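You operate a simulated robot arm through the tools that you are given. There is no shell and no other tool.

Carry out the task below with a simulated robot arm. There is one attempt and no reset: what you move stays moved.

Task
Fit the black bolt from the M12 drawer in the M12 bush and tighten it.
Fine: shut the drawer; run it down by hand, then the blue tee wrench until green; stand the wrench back.

The check looks at the end state, three seconds after you hand in, the way a careful person would. Anything else that was tipped, shoved, dropped, spilled or broken makes it a failure.

Robot
A 6-joint arm with a two-finger gripper, fixed in place. Base frame: the origin is on the floor under the middle of its stand, x ahead of it, y to its left, z up. Lengths are in mm, angles in rad, forces in N, time in s.
It reaches about 940 mm from its shoulder. Its first joint turns from -2.897 to 2.897 rad. Payload 2.54 kg.
Tool frame: the origin (TCP) lies between the finger pads and is the grasp point; the fingertips stand 30 mm ahead of it; z points along the fingers, y is the line along which they close. The gripper opens to 116 mm; its body begins 95 mm behind the TCP.
Orientation is that of the tool frame in the base frame, as a unit quaternion [x, y, z, w]. With the fingers straight down and closing along the base's y, the tool's x points along the base's -x, its y along +y and its z along -z.

Tools
- The arm moves only by the tool send_rows. Its argument "deltas" is a list of rows, each a list of 3 entries, a list of its own where there are three numbers: the shift along the tool's x, y, z in units of 400 mm (1.0 is 400 mm), then the turn, a rotation vector about the tool's x, y, z in units of 120 degrees (1.0 is 120 degrees), then the closure, from 0 (fully open) to 1 (shut). In form: [[[tx, ty, tz], [rx, ry, rz], fingers], ...]. A call has 1 to 20 rows; each row is the pose to reach, as a shift and turn from the pose commanded when the call began, along the tool's axes at that moment. A call with a number of a shift or a turn outside -1 to 1 is refused whole. Each row takes 0.2 s and may step no farther than 50 mm and 0.15 rad from the row before; otherwise, or with a gripper value out of range, the whole call is refused. Where a pose cannot be reached the arm comes as near as it can. A force on the tool above 50 N (or 10 N above the force at the start of the call, whichever is more), or a blocked arm, ends the call early, and 0.2 s more pass. The fingers move at their own pace (about 72 mm/s each) and stop on an object; they squeeze with about 31 N. The grip force told is the motor's: it shows also when the fingers shut on nothing. Time passes only in rows, and 0.2 s behind the last, so rows that repeat a pose let the fingers close. It gives the time, the measured TCP pose, the force on the tool (base axes), the opening and the grip force at its end, in the units of the frame above (readings bear some noise), with the torque about the TCP (base axes, N m) and any sound that the robot's microphone picked up.
- Cameras (640 x 400 px; columns grow to the right, rows downward): "scene" is fixed at [400.9, 499.3, 1591.3]; the picture's right is [0.76, -0.65, 0.00], its down [-0.59, -0.68, -0.43] and it looks along [0.28, 0.33, -0.90] (base axes); focal length 214 px, centre (320, 200). "wrist" rides on the gripper at [69, -15, -122] in the tool frame; the picture's right is [0.21, 0.98, 0.00], its down [-0.83, 0.18, -0.53] and it looks along [-0.52, 0.11, 0.85] (tool axes); focal length 251 px, centre (320, 200). There is no depth. A picture from a camera that has moved, and an enlarged one, comes with that camera's place and axes in the base frame and with its lens.
- grab_frame(camera): a new picture of that camera. No time passes.
- zoom(camera, box): a new picture of the part [left, top, right, bottom] of that camera's present view, enlarged. No time passes.
- job_done(): hands the job in; it is judged then, once.

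Places have to be worked out from the pictures, the camera data and where the tool is seen. Open the gripper and draw the arm clear of the work before you hand the job in, unless the task says otherwise.

The tools are called as name(argument=value, ...) on one line, values as JSON. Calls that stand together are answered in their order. send_rows: Moves the arm, as the interface text tells. Its arguments: {"type":"object","properties":{"deltas":{"type":"array","items":{"type":"array"}}},"required":["deltas"]} The other tools are called the same way: grab_frame (camera) takes a picture; zoom (camera, box) takes an enlarged picture of a part of a camera's view; job_done () hands the job in.

At the start:

```text
t: 0.0
ee_pos: [269.6, 367.4, 1444.7]
ee_rot: [0.0, 1.0, 0.0, -0.001]
force: [-0.6, 0.0, 0.6]
torque: [0.04, -0.04, 0.0]
width: 116.0
finger_force: 0.2
```

scene: 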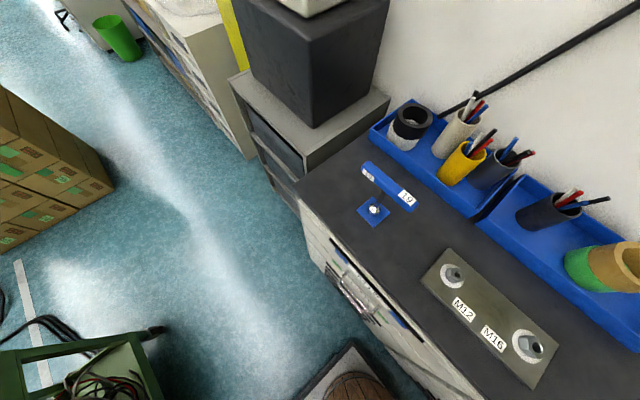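
wrist: 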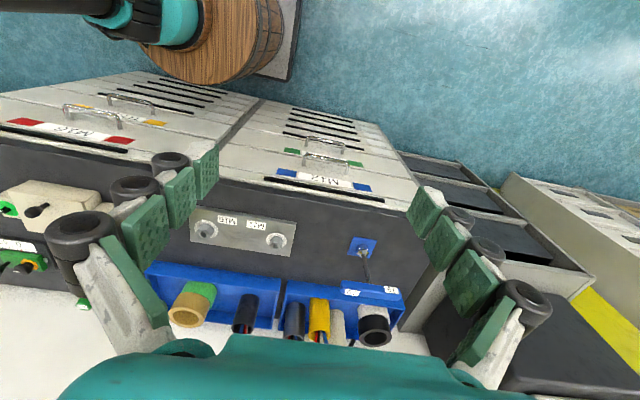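

I start by looking closer at both camera views to find the drawer, the bush and the wrench.

zoom(camera="scene", box=[300, 140, 460, 240])

zoom(camera="scene", box=[400, 230, 580, 400])

zoom(camera="scene", box=[290, 200, 450, 400])

zoom(camera="wrist", box=[200, 80, 440, 230])

zoom(camera="wrist", box=[160, 190, 440, 350])

```text
4.00 times, centred on (380, 190) of scene
camera zoom: at [400.9, 499.3, 1591.3], right [0.76, -0.65, 0.0], down [-0.59, -0.68, -0.43], along [0.28, 0.33, -0.9], focal length 858 px, centre (80, 240)
```

zoom: 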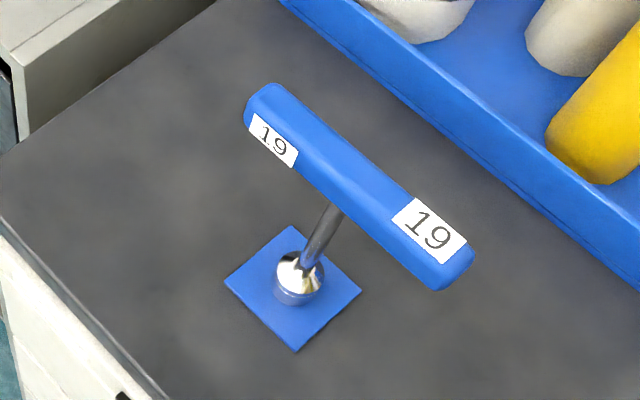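

```text
2.35 times, centred on (490, 315) of scene
camera zoom: at [400.9, 499.3, 1591.3], right [0.76, -0.65, 0.0], down [-0.59, -0.68, -0.43], along [0.28, 0.33, -0.9], focal length 505 px, centre (-80, -71)
```

zoom: 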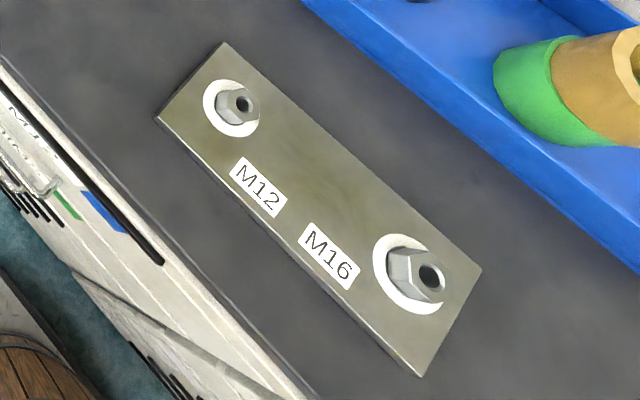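

```text
2.00 times, centred on (370, 300) of scene
camera zoom: at [400.9, 499.3, 1591.3], right [0.76, -0.65, 0.0], down [-0.59, -0.68, -0.43], along [0.28, 0.33, -0.9], focal length 429 px, centre (220, 0)
```

zoom: 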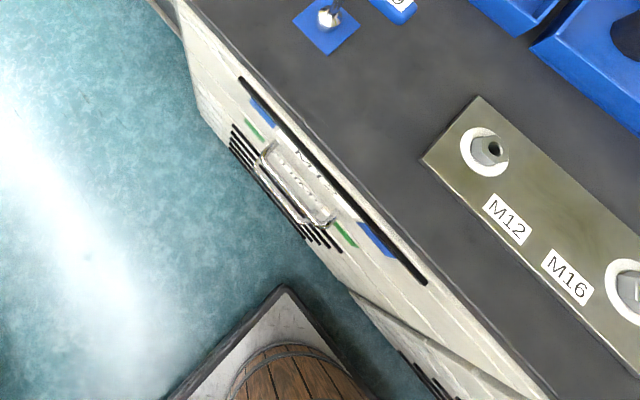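

```text
2.67 times, centred on (320, 155) of wrist
camera zoom: at [199.4, 352.5, 1568.1], right [-0.21, 0.98, 0.0], down [0.83, 0.18, 0.53], along [0.52, 0.11, -0.85], focal length 670 px, centre (320, 320)
```

zoom: 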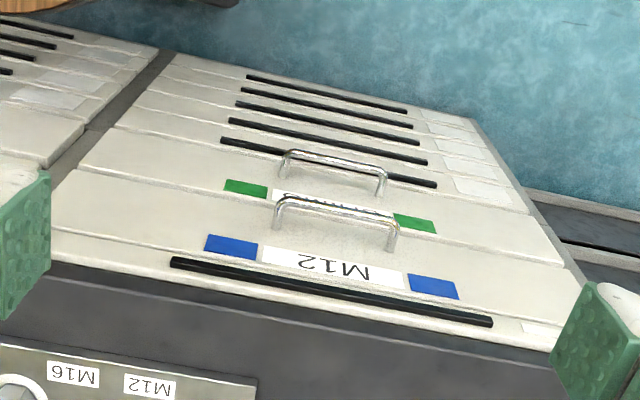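

```text
2.29 times, centred on (300, 270) of wrist
camera zoom: at [199.4, 352.5, 1568.1], right [-0.21, 0.98, 0.0], down [0.83, 0.18, 0.53], along [0.52, 0.11, -0.85], focal length 575 px, centre (366, 40)
```

zoom: 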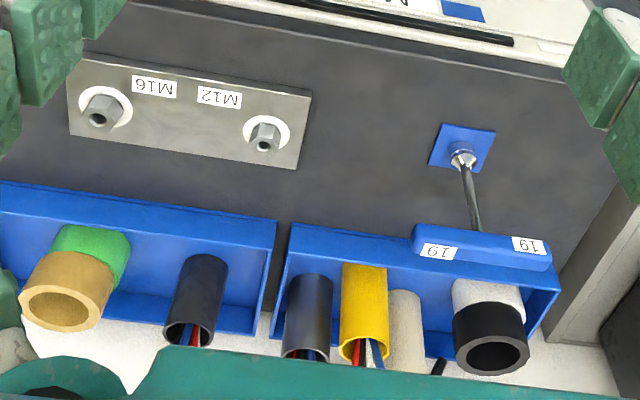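

Both views put the bench top near z≈1000 with its front edge at x≈535, the M12 drawer handle around y≈440, the bush near (695, 331) and the wrench near (675, 580). I turn the gripper 90° about its own axis and descend in free space, so the fingers can close vertically on the handle bar and the camera gets a nearer look.

send_rows(deltas=[[[0, 0.015, 0.04], [0, 0, 0.0625], 0.3], [[0, 0.03, 0.08], [0, 0, 0.125], 0.3], [[0, 0.045, 0.12], [0, 0, 0.1875], 0.3], [[0, 0.06, 0.16], [0, 0, 0.25], 0.3], [[0, 0.075, 0.2], [0, 0, 0.3125], 0.3], [[0, 0.09, 0.24], [0, 0, 0.375], 0.3], [[0, 0.105, 0.28], [0, 0, 0.4375], 0.3], [[0, 0.12, 0.32], [0, 0, 0.5], 0.3], [[0, 0.135, 0.36], [0, 0, 0.5625], 0.3], [[0, 0.15, 0.4], [0, 0, 0.625], 0.3], [[0, 0.165, 0.44], [0, 0, 0.6875], 0.3], [[0, 0.18, 0.48], [0, 0, 0.75], 0.3]])

```text
t: 2.6
ee_pos: [270.6, 439.7, 1254.7]
ee_rot: [0.706, 0.709, -0.001, -0.001]
force: [0.5, -0.7, 0.2]
torque: [-0.01, 0.01, 0.02]
width: 81.1
finger_force: 0.0
```

The arm moved as told and is now oriented with tool x = base +y. I tilt the fingers forward towards the drawer front by 45° and look.

send_rows(deltas=[[[0, 0, 0.03], [-0.0625, 0, 0], 0.3], [[0, 0, 0.06], [-0.125, 0, 0], 0.3], [[0, 0, 0.09], [-0.1875, 0, 0], 0.3], [[0, 0, 0.12], [-0.25, 0, 0], 0.3], [[0, 0, 0.15], [-0.3125, 0, 0], 0.3], [[0, 0, 0.18], [-0.375, 0, 0], 0.3]])

grab_frame(camera="wrist")

grab_frame(camera="scene")

```text
t: 4.0
ee_pos: [387.0, 452.3, 1182.7]
ee_rot: [0.616, 0.695, 0.246, 0.276]
force: [0.4, -1.3, -0.6]
torque: [0.02, 0.01, 0.03]
width: 81.2
finger_force: 0.0
out of reach, approached as far as the arm can: row 1, 2, 3, 4, 5, 6
```

```text
taken
camera wrist: at [285.4, 518.8, 1256.3], right [0.69, 0.33, 0.65], down [-0.16, -0.8, 0.58], along [0.71, -0.5, -0.5], focal length 251 px, centre (320, 200)
```

wrist: 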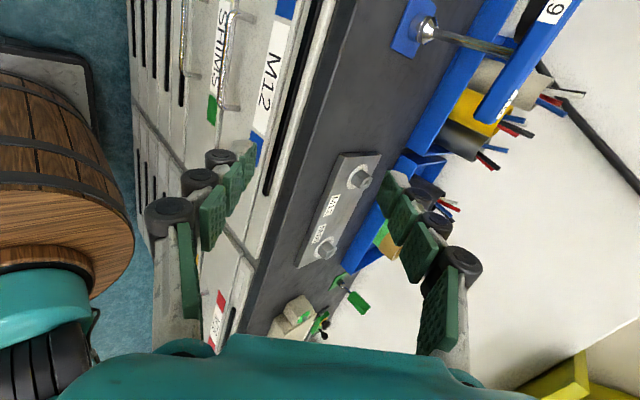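

```text
taken
```

scene: 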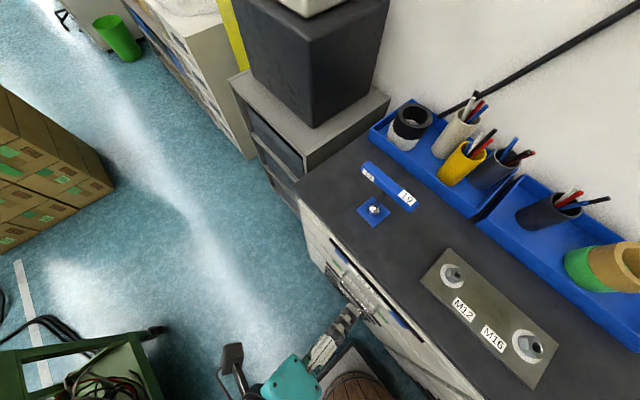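

The tilt was reported as out of reach close to the base; the camera shows the M12 drawer is the top one (blue marks) with a SHIMS drawer below. I send a null row to see where the commanded pose is now.

send_rows(deltas=[[[0, 0, 0], [0, 0, 0], 0.3]])

zoom(camera="wrist", box=[120, 0, 360, 200])

zoom(camera="scene", box=[200, 220, 460, 400])

```text
t: 4.4
ee_pos: [386.6, 452.8, 1182.6]
ee_rot: [0.617, 0.696, 0.245, 0.275]
force: [0.0, 0.3, 0.7]
torque: [-0.02, 0.03, 0.0]
width: 81.2
finger_force: 0.1
```

```text
2.00 times, centred on (240, 100) of wrist
camera zoom: at [285.2, 519.3, 1256.2], right [0.69, 0.33, 0.65], down [-0.16, -0.8, 0.58], along [0.71, -0.5, -0.5], focal length 503 px, centre (480, 400)
```

zoom: 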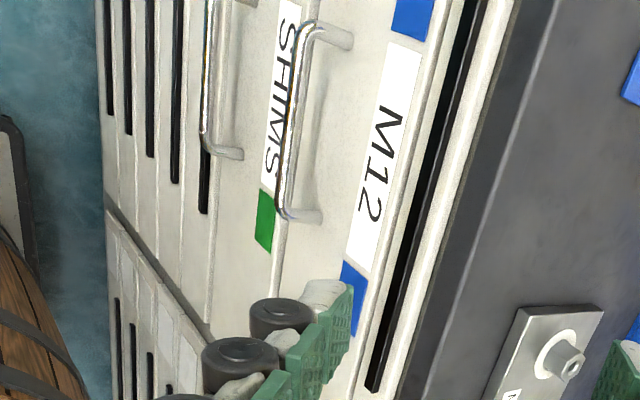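

```text
2.22 times, centred on (330, 310) of scene
camera zoom: at [400.9, 499.3, 1591.3], right [0.76, -0.65, 0.0], down [-0.59, -0.68, -0.43], along [0.28, 0.33, -0.9], focal length 477 px, centre (298, -44)
```

zoom: 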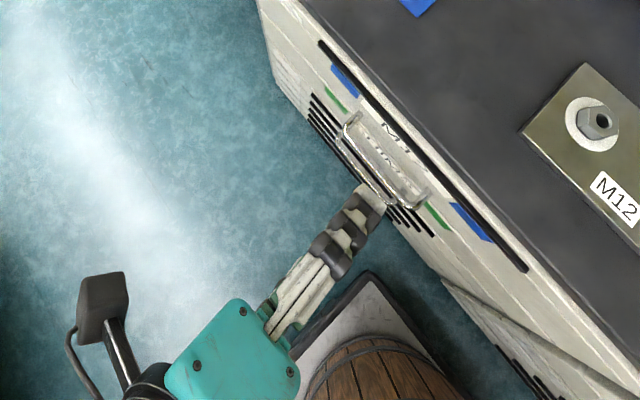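

Commanded pose follows the real one after a clamped move. Triangulating both wrist views, the M12 handle bar lies near x≈508, z≈815, spanning y≈367–514. I move down to a staging pose about 70 mm in front and 85 mm above it with a 30° downward tilt.

send_rows(deltas=[[[0.0017, -0.0487, 0.0755], [-0.0172, -0.0011, 0.0071], 0.3], [[0.0034, -0.0974, 0.151], [-0.0344, -0.0022, 0.0141], 0.3], [[0.0051, -0.1461, 0.2265], [-0.0516, -0.0034, 0.0212], 0.3], [[0.0068, -0.1948, 0.302], [-0.0688, -0.0045, 0.0282], 0.3], [[0.0086, -0.2434, 0.3775], [-0.0859, -0.0056, 0.0353], 0.3], [[0.0103, -0.2921, 0.453], [-0.1031, -0.0068, 0.0424], 0.3], [[0.012, -0.3408, 0.5285], [-0.1203, -0.0079, 0.0494], 0.3], [[0.0137, -0.3895, 0.604], [-0.1375, -0.009, 0.0565], 0.3]])

grab_frame(camera="wrist")

grab_frame(camera="scene")

```text
t: 6.2
ee_pos: [476.8, 433.3, 907.1]
ee_rot: [0.596, 0.639, 0.334, 0.354]
force: [-0.2, 0.4, -0.3]
torque: [-0.01, 0.01, -0.05]
width: 81.2
finger_force: 0.1
out of reach, approached as far as the arm can: row 2, 3, 4, 5, 6, 7, 8
```

```text
taken
camera wrist: at [361.9, 500.8, 955.5], right [0.5, 0.28, 0.82], down [-0.33, -0.81, 0.48], along [0.8, -0.51, -0.32], focal length 251 px, centre (320, 200)
```

wrist: 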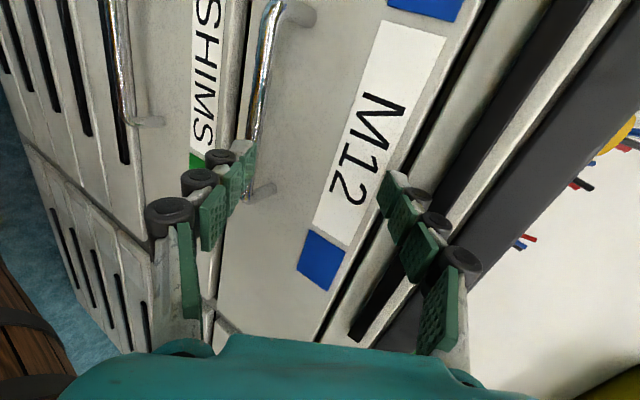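

```text
taken
```

scene: 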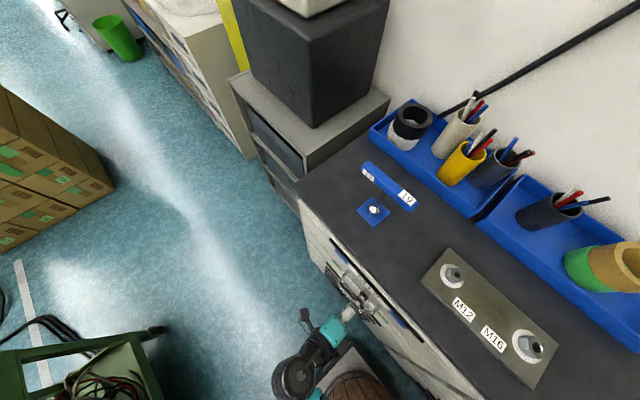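

The arm came to (477, 433, 907) tilted about 32°; folding closer than that with this tilt seems limited. I zoom on the handle to measure its bar and the gap behind it.

zoom(camera="wrist", box=[160, 0, 360, 220])

zoom(camera="scene", box=[270, 230, 430, 400])

```text
1.82 times, centred on (260, 110) of wrist
camera zoom: at [361.9, 500.8, 955.5], right [0.5, 0.28, 0.82], down [-0.33, -0.81, 0.48], along [0.8, -0.51, -0.32], focal length 457 px, centre (429, 364)
```

zoom: 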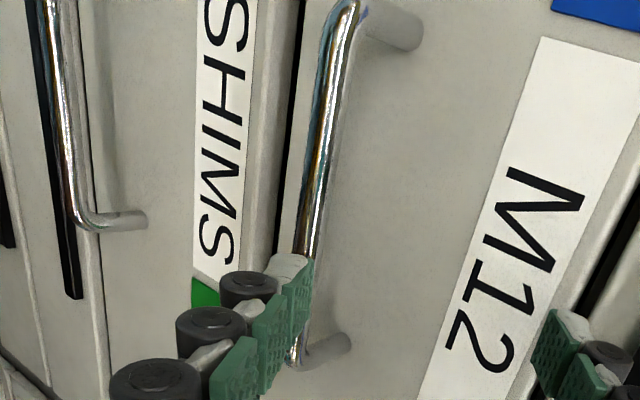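

```text
2.35 times, centred on (350, 315) of scene
camera zoom: at [400.9, 499.3, 1591.3], right [0.76, -0.65, 0.0], down [-0.59, -0.68, -0.43], along [0.28, 0.33, -0.9], focal length 505 px, centre (249, -71)
```

zoom: 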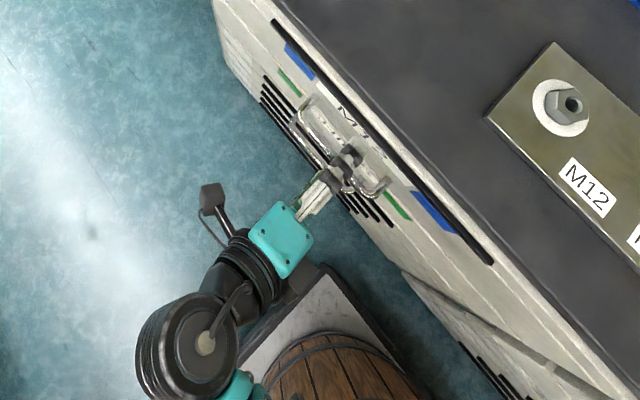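

The bar is at about x≈507, z≈826, y 367–514, with the drawer front at x≈548. The reach limit is probably the tool roll (camera turned away from the base), so I back off a little and roll the gripper the other way by 90° first.

send_rows(deltas=[[[0, 0.004, -0.017], [0, 0, -0.0625], 0.3], [[0, 0.008, -0.034], [0, 0, -0.125], 0.3], [[0, 0.012, -0.051], [0, 0, -0.1875], 0.3], [[0, 0.016, -0.068], [0, 0, -0.25], 0.3], [[0, 0.02, -0.085], [0, 0, -0.3125], 0.3], [[0, 0.024, -0.102], [0, 0, -0.375], 0.3], [[0, 0.028, -0.119], [0, 0, -0.4375], 0.3], [[0, 0.032, -0.136], [0, 0, -0.5], 0.3], [[0, 0.036, -0.153], [0, 0, -0.5625], 0.3], [[0, 0.04, -0.17], [0, 0, -0.625], 0.3], [[0, 0.044, -0.187], [0, 0, -0.6875], 0.3], [[0, 0.048, -0.207], [0, 0, -0.75], 0.3]])

```text
t: 8.8
ee_pos: [416.8, 433.9, 967.3]
ee_rot: [-0.031, 0.873, -0.015, 0.487]
force: [0.2, -0.6, 0.1]
torque: [0.0, -0.02, 0.01]
width: 81.0
finger_force: 0.2
```

All rows were reachable this way, confirming the roll limit. I roll another 90° in the same direction.

send_rows(deltas=[[[0, 0, 0], [0, 0, -0.0625], 0.3], [[0, 0, 0], [0, 0, -0.125], 0.3], [[0, 0, 0], [0, 0, -0.1875], 0.3], [[0, 0, 0], [0, 0, -0.25], 0.3], [[0, 0, 0], [0, 0, -0.3125], 0.3], [[0, 0, 0], [0, 0, -0.375], 0.3], [[0, 0, 0], [0, 0, -0.4375], 0.3], [[0, 0, 0], [0, 0, -0.5], 0.3], [[0, 0, 0], [0, 0, -0.5625], 0.3], [[0, 0, 0], [0, 0, -0.625], 0.3], [[0, 0, 0], [0, 0, -0.6875], 0.3], [[0, 0, 0], [0, 0, -0.75], 0.3]])

grab_frame(camera="wrist")

grab_frame(camera="scene")

```text
t: 11.4
ee_pos: [416.3, 433.0, 966.3]
ee_rot: [0.639, -0.595, 0.354, -0.334]
force: [0.4, -0.5, 0.4]
torque: [-0.06, 0.01, 0.03]
width: 81.2
finger_force: 0.0
```

```text
taken
camera wrist: at [323.1, 365.4, 1049.4], right [-0.5, -0.28, -0.82], down [-0.58, 0.81, 0.08], along [0.64, 0.52, -0.57], focal length 251 px, centre (320, 200)
```

wrist: 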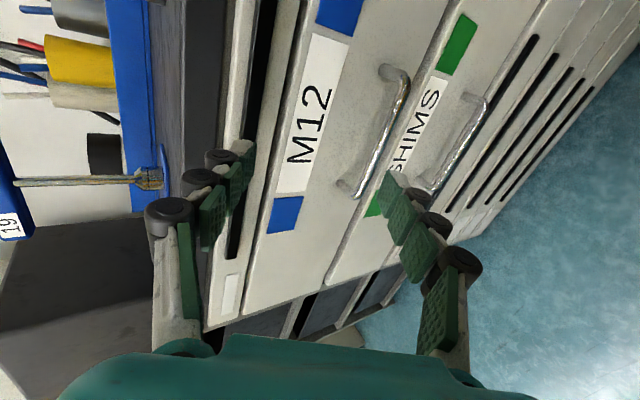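

```text
taken
```

scene: 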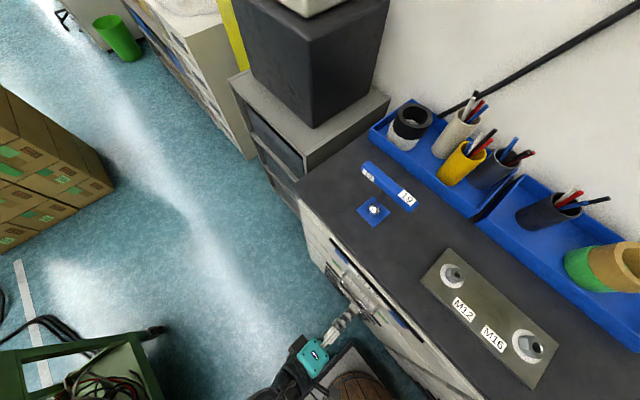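

Good, the roll is now favourable. I zoom on the M12 handle from this side to cross-check its position.

zoom(camera="wrist", box=[260, 20, 500, 240])

```text
1.82 times, centred on (380, 130) of wrist
camera zoom: at [323.1, 365.4, 1049.4], right [-0.5, -0.28, -0.82], down [-0.58, 0.81, 0.08], along [0.64, 0.52, -0.57], focal length 457 px, centre (211, 327)
```

zoom: 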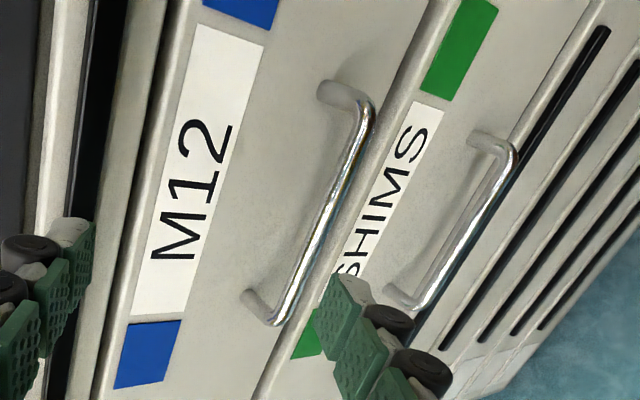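

The bar checks out at x≈510, z≈826, centre y≈442, diameter ~12 mm. I go to a pre-grasp pose 80 mm before it, tilted 20° down and squared up, with the fingers at about 50 mm.

send_rows(deltas=[[[-0.0074, 0.0443, 0.0304], [0.0195, 0.0012, 0.0064], 0.57], [[-0.0147, 0.0885, 0.0607], [0.039, 0.0025, 0.0128], 0.57], [[-0.0221, 0.1328, 0.0911], [0.0585, 0.0037, 0.0192], 0.57], [[-0.0294, 0.177, 0.1214], [0.078, 0.005, 0.0256], 0.57], [[-0.0368, 0.2213, 0.1518], [0.0975, 0.0062, 0.032], 0.57], [[-0.0368, 0.2213, 0.1518], [0.0975, 0.0062, 0.032], 0.57]])

grab_frame(camera="wrist")

zoom(camera="scene", box=[270, 230, 430, 400])

```text
t: 12.8
ee_pos: [421.3, 442.9, 859.7]
ee_rot: [-0.579, 0.579, -0.406, 0.406]
force: [1.0, -1.0, 0.1]
torque: [-0.03, 0.01, 0.02]
width: 49.7
finger_force: 0.2
```

```text
taken
camera wrist: at [311.9, 374.0, 916.5], right [-0.34, -0.21, -0.92], down [-0.56, 0.83, 0.01], along [0.76, 0.52, -0.4], focal length 251 px, centre (320, 200)
```

wrist: 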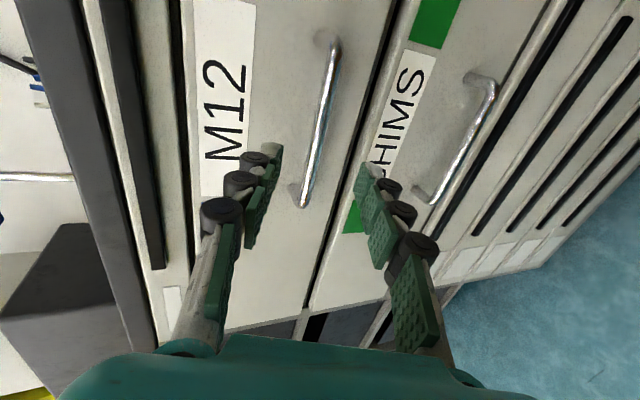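

```text
2.35 times, centred on (350, 315) of scene
camera zoom: at [400.9, 499.3, 1591.3], right [0.76, -0.65, 0.0], down [-0.59, -0.68, -0.43], along [0.28, 0.33, -0.9], focal length 505 px, centre (249, -71)
```

zoom: 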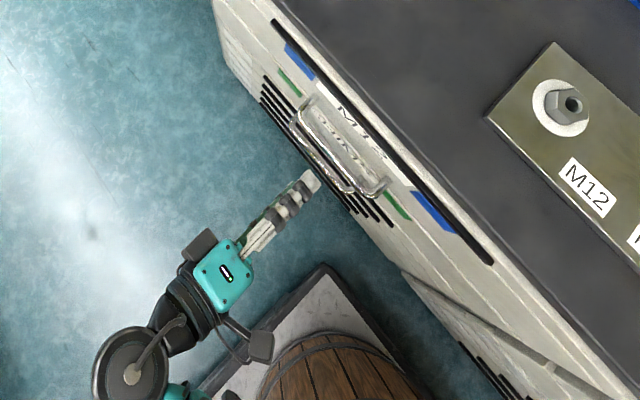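

The bar projects right where expected, between the fingers. I advance 80 mm along the tool axis with the fingers still open, then close.

send_rows(deltas=[[[0, 0.001, 0.05], [0, 0, 0], 0.57], [[0, 0.002, 0.1], [0, 0, 0], 0.57], [[0, 0.003, 0.15], [0, 0, 0], 0.57], [[0, 0.004, 0.2], [0, 0, 0], 0.57]])

grab_frame(camera="wrist")

zoom(camera="scene", box=[300, 240, 420, 360])

```text
t: 13.8
ee_pos: [495.8, 442.2, 830.3]
ee_rot: [-0.578, 0.581, -0.405, 0.405]
force: [0.3, 0.3, -0.6]
torque: [-0.02, -0.01, 0.02]
width: 50.0
finger_force: 0.0
```

```text
taken
camera wrist: at [386.1, 373.9, 888.0], right [-0.34, -0.21, -0.92], down [-0.56, 0.83, 0.01], along [0.76, 0.52, -0.4], focal length 251 px, centre (320, 200)
```

wrist: 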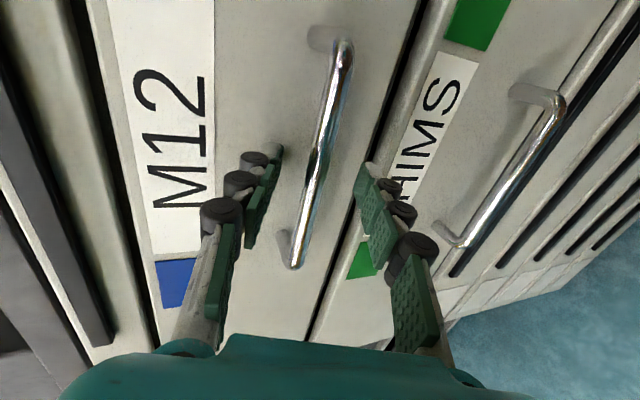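

```text
3.33 times, centred on (360, 300) of scene
camera zoom: at [400.9, 499.3, 1591.3], right [0.76, -0.65, 0.0], down [-0.59, -0.68, -0.43], along [0.28, 0.33, -0.9], focal length 715 px, centre (187, -133)
```

zoom: 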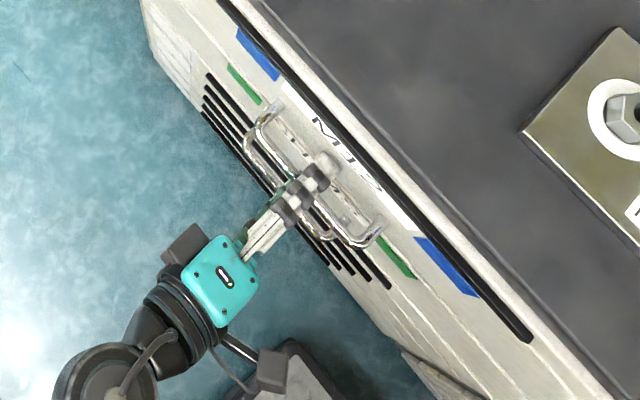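

The bar is between the fingers. I close on it.

send_rows(deltas=[[[0, 0, 0], [0, 0, 0], 1], [[0, 0, 0], [0, 0, 0], 1], [[0, 0, 0], [0, 0, 0], 1], [[0, 0, 0], [0, 0, 0], 1]])

zoom(camera="wrist", box=[160, 20, 480, 300])

```text
t: 14.6
ee_pos: [496.5, 442.9, 834.0]
ee_rot: [-0.577, 0.578, -0.408, 0.407]
force: [0.4, -0.8, 12.7]
torque: [0.12, -0.08, 0.05]
width: 9.2
finger_force: 36.2
stopped in row 4: the force on the tool passed its limit at 52 N (the readings are from after the stop); the commanded pose is now the measured one
```

```text
1.43 times, centred on (320, 160) of wrist
camera zoom: at [386.2, 373.6, 890.0], right [-0.33, -0.21, -0.92], down [-0.56, 0.83, 0.01], along [0.76, 0.52, -0.39], focal length 359 px, centre (320, 257)
```

zoom: 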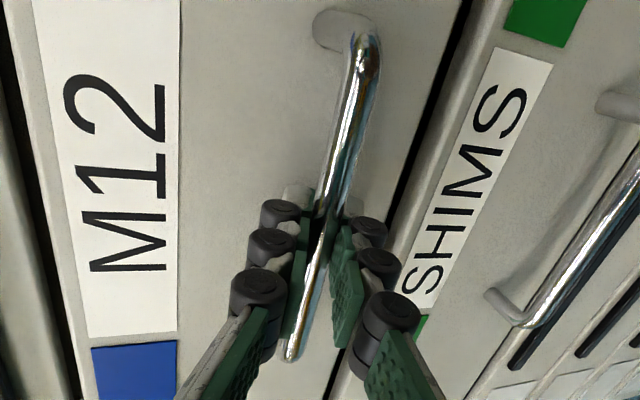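

Firm grip on the bar (9.2 mm, 36 N). I pull the drawer straight out along −x, gently at first.

send_rows(deltas=[[[0, 0.0042, -0.0118], [0, 0, 0], 1], [[0, 0.0084, -0.0235], [0, 0, 0], 1], [[0, 0.0168, -0.047], [0, 0, 0], 1], [[0, 0.0252, -0.0706], [0, 0, 0], 1], [[0, 0.0335, -0.0941], [0, 0, 0], 1], [[0, 0.0419, -0.1176], [0, 0, 0], 1], [[0, 0.0503, -0.1412], [0, 0, 0], 1]])

grab_frame(camera="scene")

```text
t: 16.2
ee_pos: [436.7, 442.1, 834.6]
ee_rot: [0.578, -0.578, 0.407, -0.406]
force: [0.2, 3.1, 36.8]
torque: [-0.27, -0.04, -0.04]
width: 9.0
finger_force: 36.9
```

```text
taken
```

scene: 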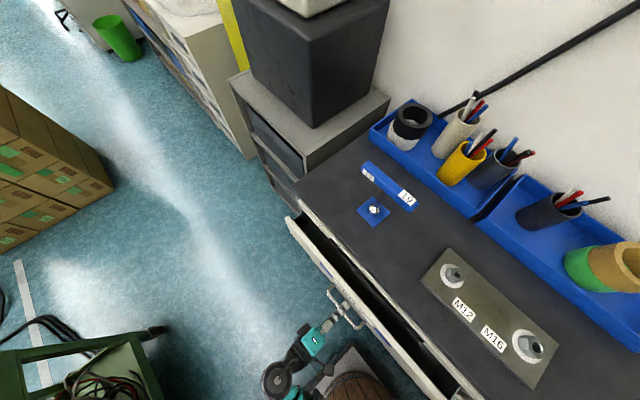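

The drawer is coming out; the tool is pushed up a little by the bar (37 N), so I add 3 mm of rise and keep pulling another 120 mm.

send_rows(deltas=[[[0, -0.0035, -0.0013], [0, 0, 0], 1], [[0, 0.0055, -0.0378], [0, 0, 0], 1], [[0, 0.018, -0.0731], [0, 0, 0], 1], [[0, 0.0306, -0.1084], [0, 0, 0], 1], [[0, 0.0432, -0.1437], [0, 0, 0], 1], [[0, 0.0557, -0.179], [0, 0, 0], 1], [[0, 0.0683, -0.2143], [0, 0, 0], 1], [[0, 0.0809, -0.2496], [0, 0, 0], 1], [[0, 0.0934, -0.2849], [0, 0, 0], 1]])

grab_frame(camera="scene")

grab_frame(camera="wrist")

```text
t: 17.4
ee_pos: [385.3, 442.8, 833.2]
ee_rot: [-0.579, 0.58, -0.406, 0.405]
force: [0.9, 0.1, -11.1]
torque: [0.08, -0.03, 0.35]
width: 8.7
finger_force: 37.1
stopped in row 5: the force on the tool passed its limit at 52 N (the readings are from after the stop); the commanded pose is now the measured one
```

```text
taken
```

scene: 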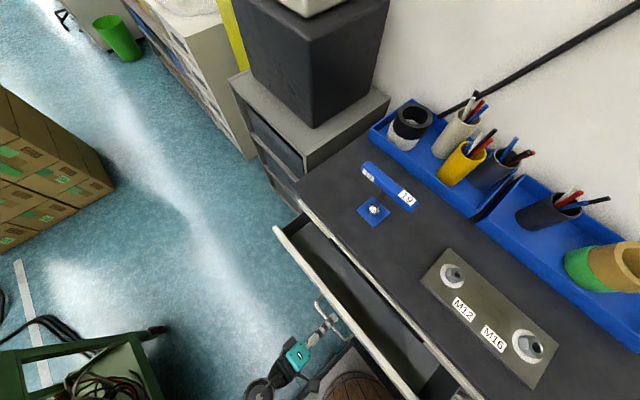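

```text
taken
camera wrist: at [275.7, 373.8, 891.2], right [-0.34, -0.22, -0.92], down [-0.56, 0.83, 0.01], along [0.76, 0.52, -0.4], focal length 251 px, centre (320, 200)
```

wrist: 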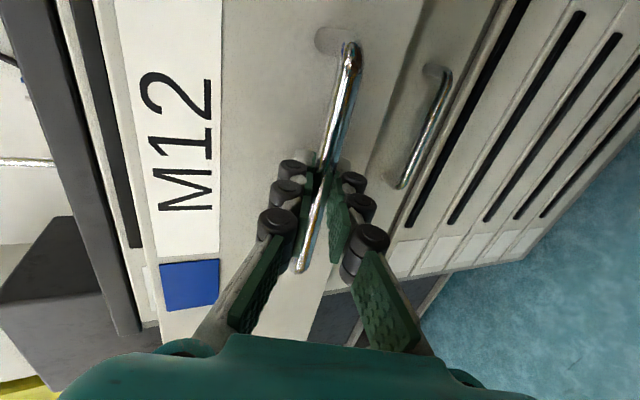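

The drawer is about 111 mm open; the pull halted on the force limit. I zoom into the drawer from the scene camera.

zoom(camera="scene", box=[265, 210, 465, 400])

```text
2.11 times, centred on (365, 305) of scene
camera zoom: at [400.9, 499.3, 1591.3], right [0.76, -0.65, 0.0], down [-0.59, -0.68, -0.43], along [0.28, 0.33, -0.9], focal length 452 px, centre (225, -21)
```

zoom: 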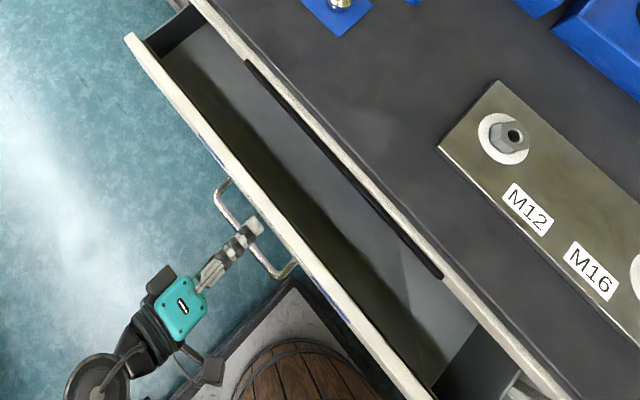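

No bolts visible in the opened part yet. I continue pulling in smaller steps to see whether it was a stop or just jerk.

send_rows(deltas=[[[0, 0.004, -0.0118], [0, 0, 0], 1], [[0, 0.008, -0.0235], [0, 0, 0], 1], [[0, 0.0124, -0.0353], [0, 0, 0], 1], [[0, 0.0168, -0.047], [0, 0, 0], 1], [[0, 0.021, -0.0588], [0, 0, 0], 1], [[0, 0.0252, -0.0706], [0, 0, 0], 1]])

```text
t: 18.8
ee_pos: [355.1, 442.3, 834.1]
ee_rot: [-0.579, 0.581, -0.406, 0.403]
force: [0.7, -6.9, -36.5]
torque: [0.01, 0.0, 0.27]
width: 8.9
finger_force: 36.8
```

The drawer still slides freely; only a vertical bias of −36 N, so I lower by about 1.5 mm and continue pulling 80 mm more.

send_rows(deltas=[[[0, 0.0035, 0.0013], [0, 0, 0], 1], [[0, 0.0119, -0.0222], [0, 0, 0], 1], [[0, 0.0203, -0.0457], [0, 0, 0], 1], [[0, 0.0287, -0.0693], [0, 0, 0], 1], [[0, 0.037, -0.0928], [0, 0, 0], 1], [[0, 0.0454, -0.1163], [0, 0, 0], 1], [[0, 0.0538, -0.1398], [0, 0, 0], 1], [[0, 0.0621, -0.1634], [0, 0, 0], 1], [[0, 0.0705, -0.1869], [0, 0, 0], 1]])

zoom(camera="scene", box=[245, 190, 465, 400])

```text
t: 20.8
ee_pos: [275.0, 442.4, 834.8]
ee_rot: [-0.579, 0.58, -0.407, 0.405]
force: [0.6, 3.6, 19.0]
torque: [-0.1, -0.03, -0.19]
width: 8.9
finger_force: 36.5
```

```text
1.90 times, centred on (355, 295) of scene
camera zoom: at [400.9, 499.3, 1591.3], right [0.76, -0.65, 0.0], down [-0.59, -0.68, -0.43], along [0.28, 0.33, -0.9], focal length 408 px, centre (253, 19)
```

zoom: 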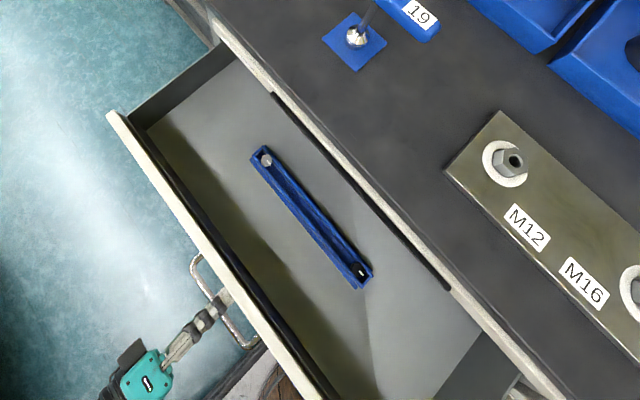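

Now a blue tray with two bolts standing at its ends is visible: a bright one at the +y end and a black one at the −y end, around x≈480. I pull another 40 mm to gain clearance from the bench edge.

send_rows(deltas=[[[0, 0.0042, -0.0118], [0, 0, 0], 1], [[0, 0.0084, -0.0235], [0, 0, 0], 1], [[0, 0.0126, -0.0353], [0, 0, 0], 1], [[0, 0.0168, -0.047], [0, 0, 0], 1], [[0, 0.021, -0.0588], [0, 0, 0], 1], [[0, 0.0252, -0.0706], [0, 0, 0], 1], [[0, 0.0294, -0.0823], [0, 0, 0], 1], [[0, 0.0335, -0.0941], [0, 0, 0], 1]])

zoom(camera="scene", box=[245, 190, 465, 400])

```text
t: 22.6
ee_pos: [235.7, 442.9, 834.7]
ee_rot: [-0.579, 0.58, -0.406, 0.405]
force: [1.3, -1.9, -5.1]
torque: [0.46, 0.02, 0.35]
width: 9.2
finger_force: 36.4
```

```text
1.90 times, centred on (355, 295) of scene
camera zoom: at [400.9, 499.3, 1591.3], right [0.76, -0.65, 0.0], down [-0.59, -0.68, -0.43], along [0.28, 0.33, -0.9], focal length 408 px, centre (253, 19)
```

zoom: 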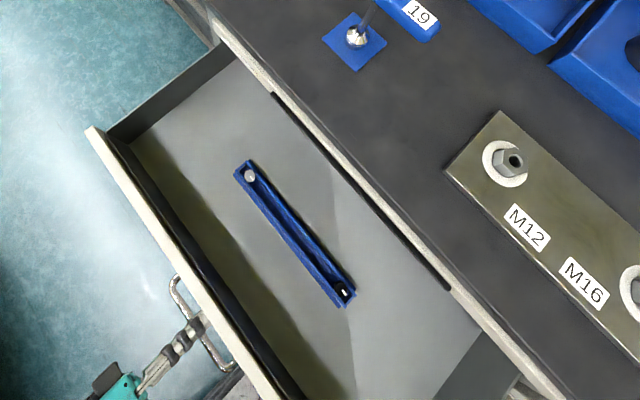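

Drawer is open ~261 mm, plenty. I release the handle and back off along the tool axis, then rise.

send_rows(deltas=[[[0, 0, 0], [0, 0, 0], 0.6], [[0, 0, 0], [0, 0, 0], 0.6], [[0, 0, 0], [0, 0, 0], 0.6], [[0, 0, -0.03], [0, 0, 0], 0.6], [[0, 0, -0.06], [0, 0, 0], 0.6], [[0, 0, -0.09], [0, 0, 0], 0.6], [[0, 0, -0.12], [0, 0, 0], 0.6]])

zoom(camera="scene", box=[225, 190, 465, 400])

grab_frame(camera="wrist")

```text
t: 24.2
ee_pos: [192.1, 442.8, 850.5]
ee_rot: [0.581, -0.579, 0.404, -0.405]
force: [-0.2, 0.6, -0.2]
torque: [0.0, -0.03, 0.03]
width: 46.6
finger_force: 0.1
```

```text
1.90 times, centred on (345, 295) of scene
camera zoom: at [400.9, 499.3, 1591.3], right [0.76, -0.65, 0.0], down [-0.59, -0.68, -0.43], along [0.28, 0.33, -0.9], focal length 408 px, centre (272, 19)
```

zoom: 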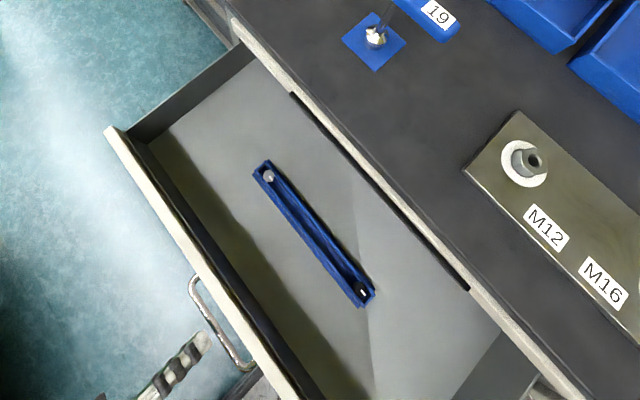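

```text
taken
camera wrist: at [82.7, 373.7, 907.7], right [-0.34, -0.22, -0.92], down [-0.57, 0.82, 0.01], along [0.75, 0.52, -0.4], focal length 251 px, centre (320, 200)
```

wrist: 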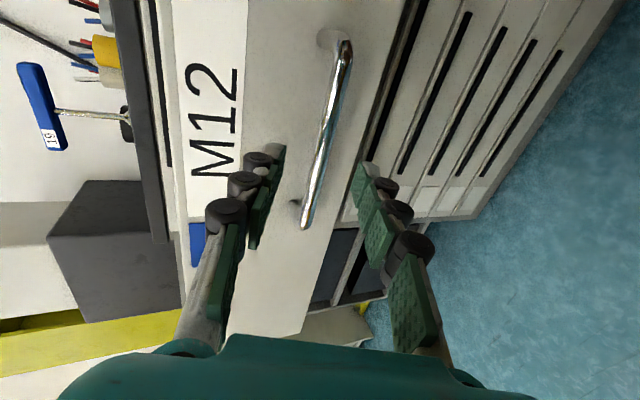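

The handle is released and clear. I rise 200 mm and then swing over the drawer, turning the fingers straight down at about (420, 400, 1120).

send_rows(deltas=[[[0, -0.094, -0.0342], [0, 0, 0], 0.3], [[0, -0.188, -0.0684], [0, 0, 0], 0.3], [[0, -0.282, -0.1026], [0, 0, 0], 0.3], [[0, -0.376, -0.1368], [0, 0, 0], 0.3], [[0, -0.47, -0.171], [0, 0, 0], 0.3], [[0.0119, -0.5099, -0.1181], [-0.0648, 0, 0], 0.3], [[0.0239, -0.5499, -0.0652], [-0.1296, 0, 0], 0.3], [[0.0358, -0.5898, -0.0123], [-0.1944, 0, 0], 0.3], [[0.0478, -0.6298, 0.0406], [-0.2593, 0, 0], 0.3], [[0.0597, -0.6697, 0.0934], [-0.3241, 0, 0], 0.3], [[0.0717, -0.7097, 0.1463], [-0.3889, 0, 0], 0.3], [[0.0836, -0.7496, 0.1992], [-0.4537, 0, 0], 0.3], [[0.0956, -0.7895, 0.2521], [-0.5185, 0, 0], 0.3], [[0.1075, -0.8295, 0.305], [-0.5833, 0, 0], 0.3]])

grab_frame(camera="wrist")

grab_frame(camera="scene")

```text
t: 27.2
ee_pos: [419.3, 397.7, 1121.7]
ee_rot: [-0.706, 0.708, 0.001, -0.001]
force: [-1.2, 1.5, -1.1]
torque: [-0.01, -0.04, 0.01]
width: 81.1
finger_force: 0.1
```

```text
taken
camera wrist: at [433.4, 330.0, 1244.2], right [-0.98, -0.21, 0.0], down [-0.18, 0.83, 0.53], along [-0.12, 0.52, -0.85], focal length 251 px, centre (320, 200)
```

wrist: 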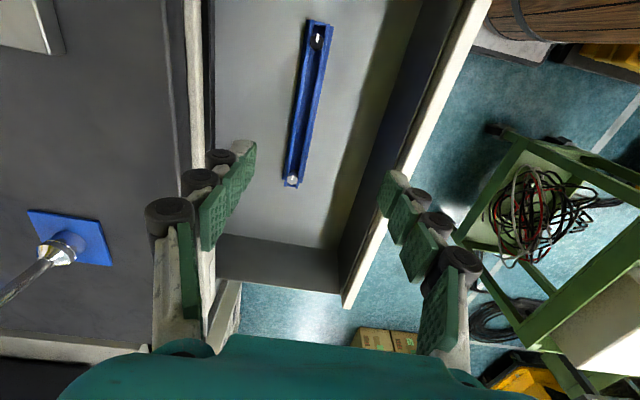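

```text
taken
```

scene: 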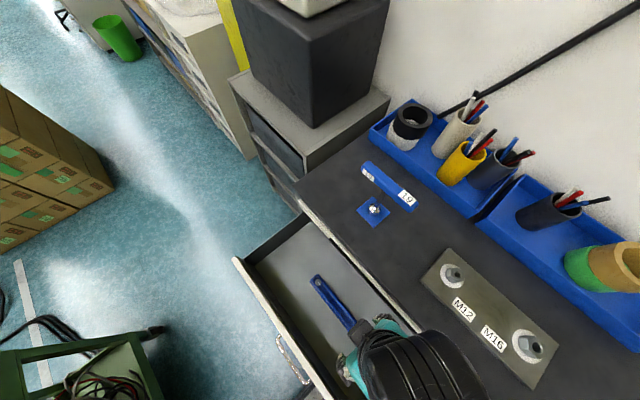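

The tray with both bolts is in view. I zoom on the black bolt and the tray.

zoom(camera="wrist", box=[260, 0, 380, 80])

zoom(camera="wrist", box=[250, 120, 350, 200])

zoom(camera="wrist", box=[0, 180, 160, 300])

```text
5.00 times, centred on (320, 40) of wrist
camera zoom: at [433.4, 330.0, 1244.2], right [-0.98, -0.21, 0.0], down [-0.18, 0.83, 0.53], along [-0.12, 0.52, -0.85], focal length 1257 px, centre (320, 1000)
```

zoom: 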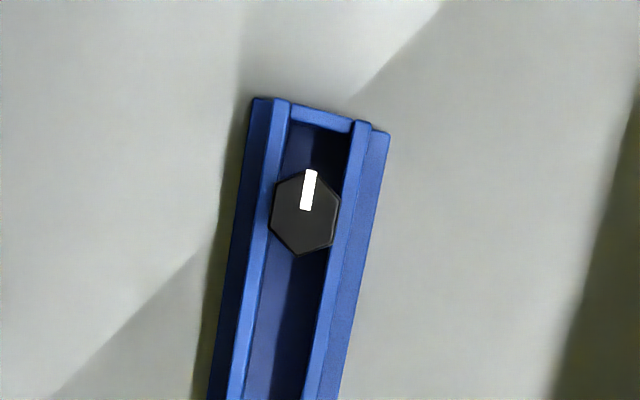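

```text
5.00 times, centred on (300, 160) of wrist
camera zoom: at [433.4, 330.0, 1244.2], right [-0.98, -0.21, 0.0], down [-0.18, 0.83, 0.53], along [-0.12, 0.52, -0.85], focal length 1257 px, centre (420, 400)
```

zoom: 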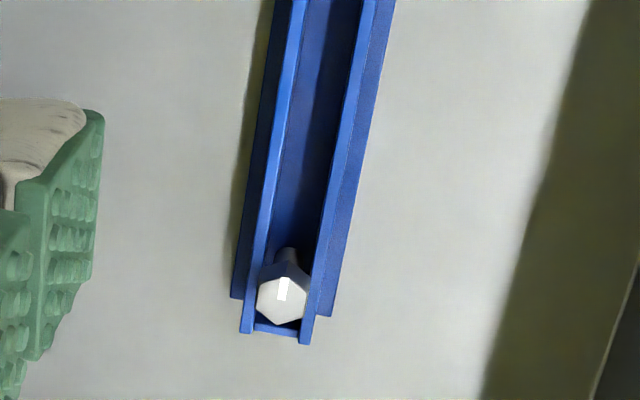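

```text
3.33 times, centred on (80, 240) of wrist
camera zoom: at [433.4, 330.0, 1244.2], right [-0.98, -0.21, 0.0], down [-0.18, 0.83, 0.53], along [-0.12, 0.52, -0.85], focal length 838 px, centre (1120, 67)
```

zoom: 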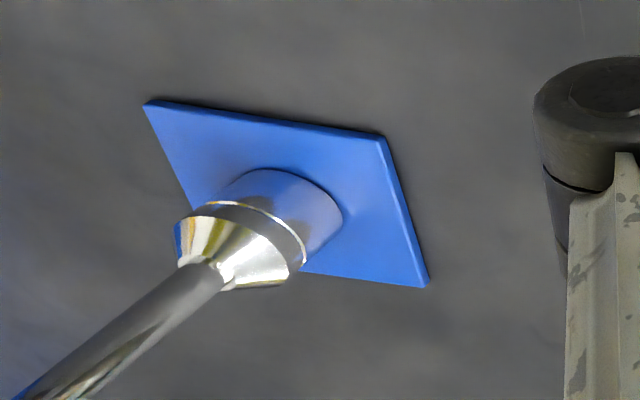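

Both bolts sit head-up in a rail, the black one's flats facing ±x. I judge its head at about (438, 330), top z≈838. I descend over it to TCP z≈930 for a close look before grasping.

send_rows(deltas=[[[0.028, -0.0078, 0.08], [0, 0, 0], 0.5], [[0.056, -0.0156, 0.16], [0, 0, 0], 0.5], [[0.084, -0.0234, 0.24], [0, 0, 0], 0.5], [[0.112, -0.0312, 0.32], [0, 0, 0], 0.5], [[0.14, -0.039, 0.4], [0, 0, 0], 0.5], [[0.168, -0.0468, 0.479], [0, 0, 0], 0.5]])

grab_frame(camera="wrist")

grab_frame(camera="scene")

```text
t: 28.6
ee_pos: [436.9, 331.6, 928.9]
ee_rot: [-0.706, 0.708, -0.001, -0.001]
force: [-0.2, 0.3, 0.6]
torque: [0.01, 0.01, 0.0]
width: 57.8
finger_force: 0.1
```

```text
taken
camera wrist: at [451.7, 263.3, 1052.1], right [-0.98, -0.21, 0.0], down [-0.18, 0.83, 0.53], along [-0.11, 0.52, -0.85], focal length 251 px, centre (320, 200)
```

wrist: 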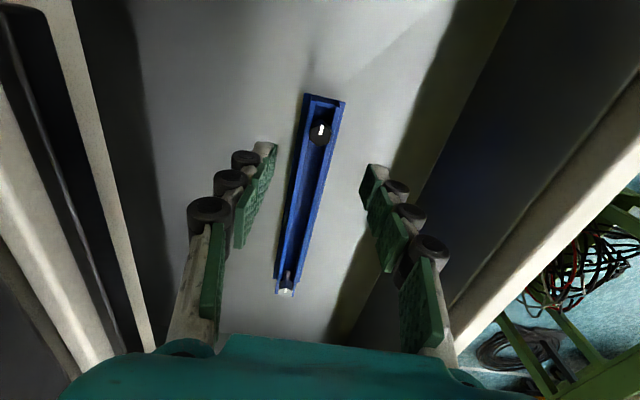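

```text
taken
```

scene: 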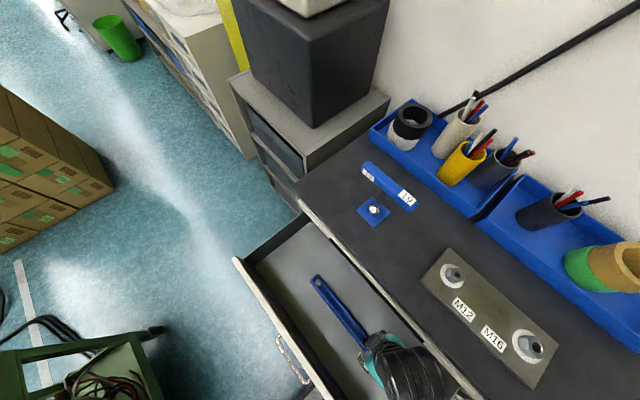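

zoom(camera="wrist", box=[280, 80, 360, 180])

zoom(camera="wrist", box=[220, 120, 420, 260])

```text
4.00 times, centred on (320, 130) of wrist
camera zoom: at [451.7, 263.3, 1052.1], right [-0.98, -0.21, 0.0], down [-0.18, 0.83, 0.53], along [-0.11, 0.52, -0.85], focal length 1006 px, centre (320, 480)
```

zoom: 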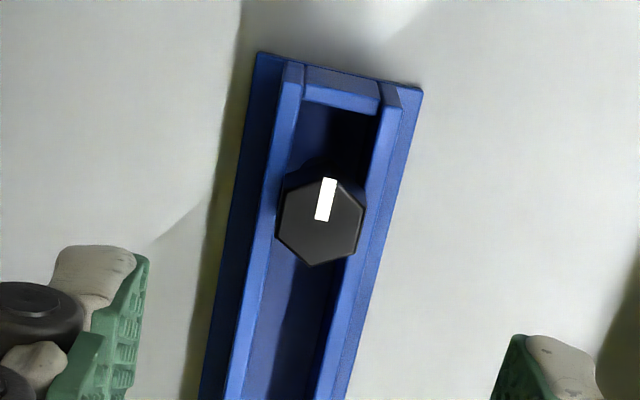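

```text
2.86 times, centred on (320, 190) of wrist
camera zoom: at [451.7, 263.3, 1052.1], right [-0.98, -0.21, 0.0], down [-0.18, 0.83, 0.53], along [-0.11, 0.52, -0.85], focal length 718 px, centre (320, 229)
```

zoom: 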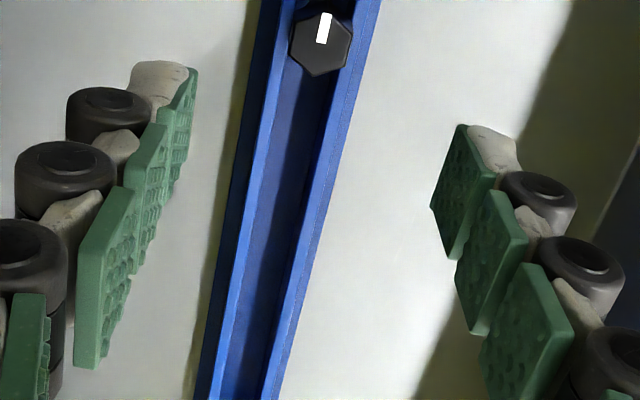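

The head is centred at about (437.3, 330.3) with top z≈836 and rests on the rail ridges. I descend to TCP z≈864 (tips ≈834) and check the height by eye before closing.

send_rows(deltas=[[[0.003, -0.001, 0.04], [0, 0, 0], 0.6], [[0.003, -0.001, 0.08], [0, 0, 0], 0.6], [[0.003, -0.001, 0.12], [0, 0, 0], 0.6], [[0.003, -0.001, 0.162], [0, 0, 0], 0.6]])

grab_frame(camera="wrist")

zoom(camera="wrist", box=[260, 130, 380, 220])

```text
t: 29.6
ee_pos: [438.0, 329.9, 863.5]
ee_rot: [-0.707, 0.707, -0.001, -0.001]
force: [0.3, 0.3, 0.0]
torque: [0.01, 0.0, -0.03]
width: 46.4
finger_force: 0.1
```

```text
taken
camera wrist: at [452.4, 261.1, 987.2], right [-0.98, -0.21, 0.0], down [-0.18, 0.83, 0.53], along [-0.11, 0.52, -0.85], focal length 251 px, centre (320, 200)
```

wrist: 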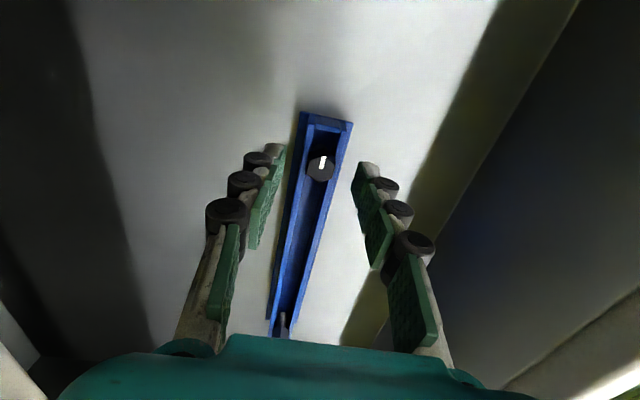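

```text
4.44 times, centred on (320, 175) of wrist
camera zoom: at [452.4, 261.1, 987.2], right [-0.98, -0.21, 0.0], down [-0.18, 0.83, 0.53], along [-0.11, 0.52, -0.85], focal length 1118 px, centre (320, 311)
```

zoom: 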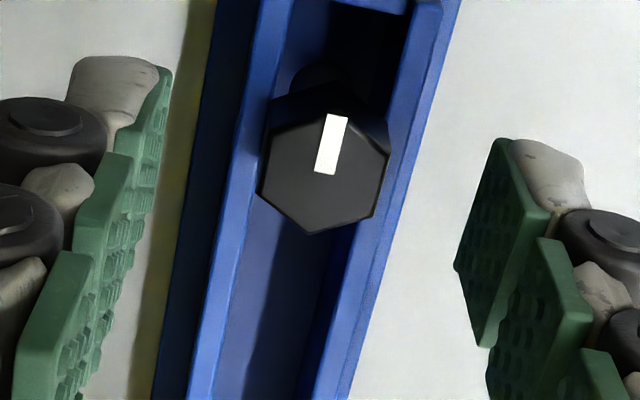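

Alignment is good (head centre ≈(437, 330.3), top ≈835). I shift 0.8 mm in −x, go down 3.5 mm and close on the flats.

send_rows(deltas=[[[0, 0.002, 0.005], [0, 0, 0], 0.6], [[0, 0.002, 0.009], [0, 0, 0], 0.6], [[0, 0.002, 0.009], [0, 0, 0], 0.75], [[0, 0.002, 0.009], [0, 0, 0], 0.9], [[0, 0.002, 0.009], [0, 0, 0], 0.9], [[0, 0.002, 0.009], [0, 0, 0], 0.9]])

zoom(camera="wrist", box=[260, 130, 380, 220])

```text
t: 31.0
ee_pos: [436.4, 330.5, 860.3]
ee_rot: [-0.707, 0.708, 0.0, -0.001]
force: [-0.3, -1.5, 0.7]
torque: [-0.01, -0.02, -0.01]
width: 11.3
finger_force: 0.1
```

```text
4.44 times, centred on (320, 175) of wrist
camera zoom: at [451.5, 261.4, 983.7], right [-0.98, -0.21, 0.0], down [-0.18, 0.83, 0.53], along [-0.11, 0.52, -0.85], focal length 1118 px, centre (320, 311)
```

zoom: 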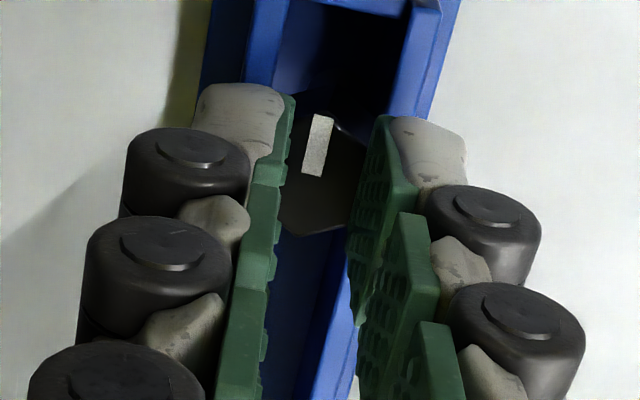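

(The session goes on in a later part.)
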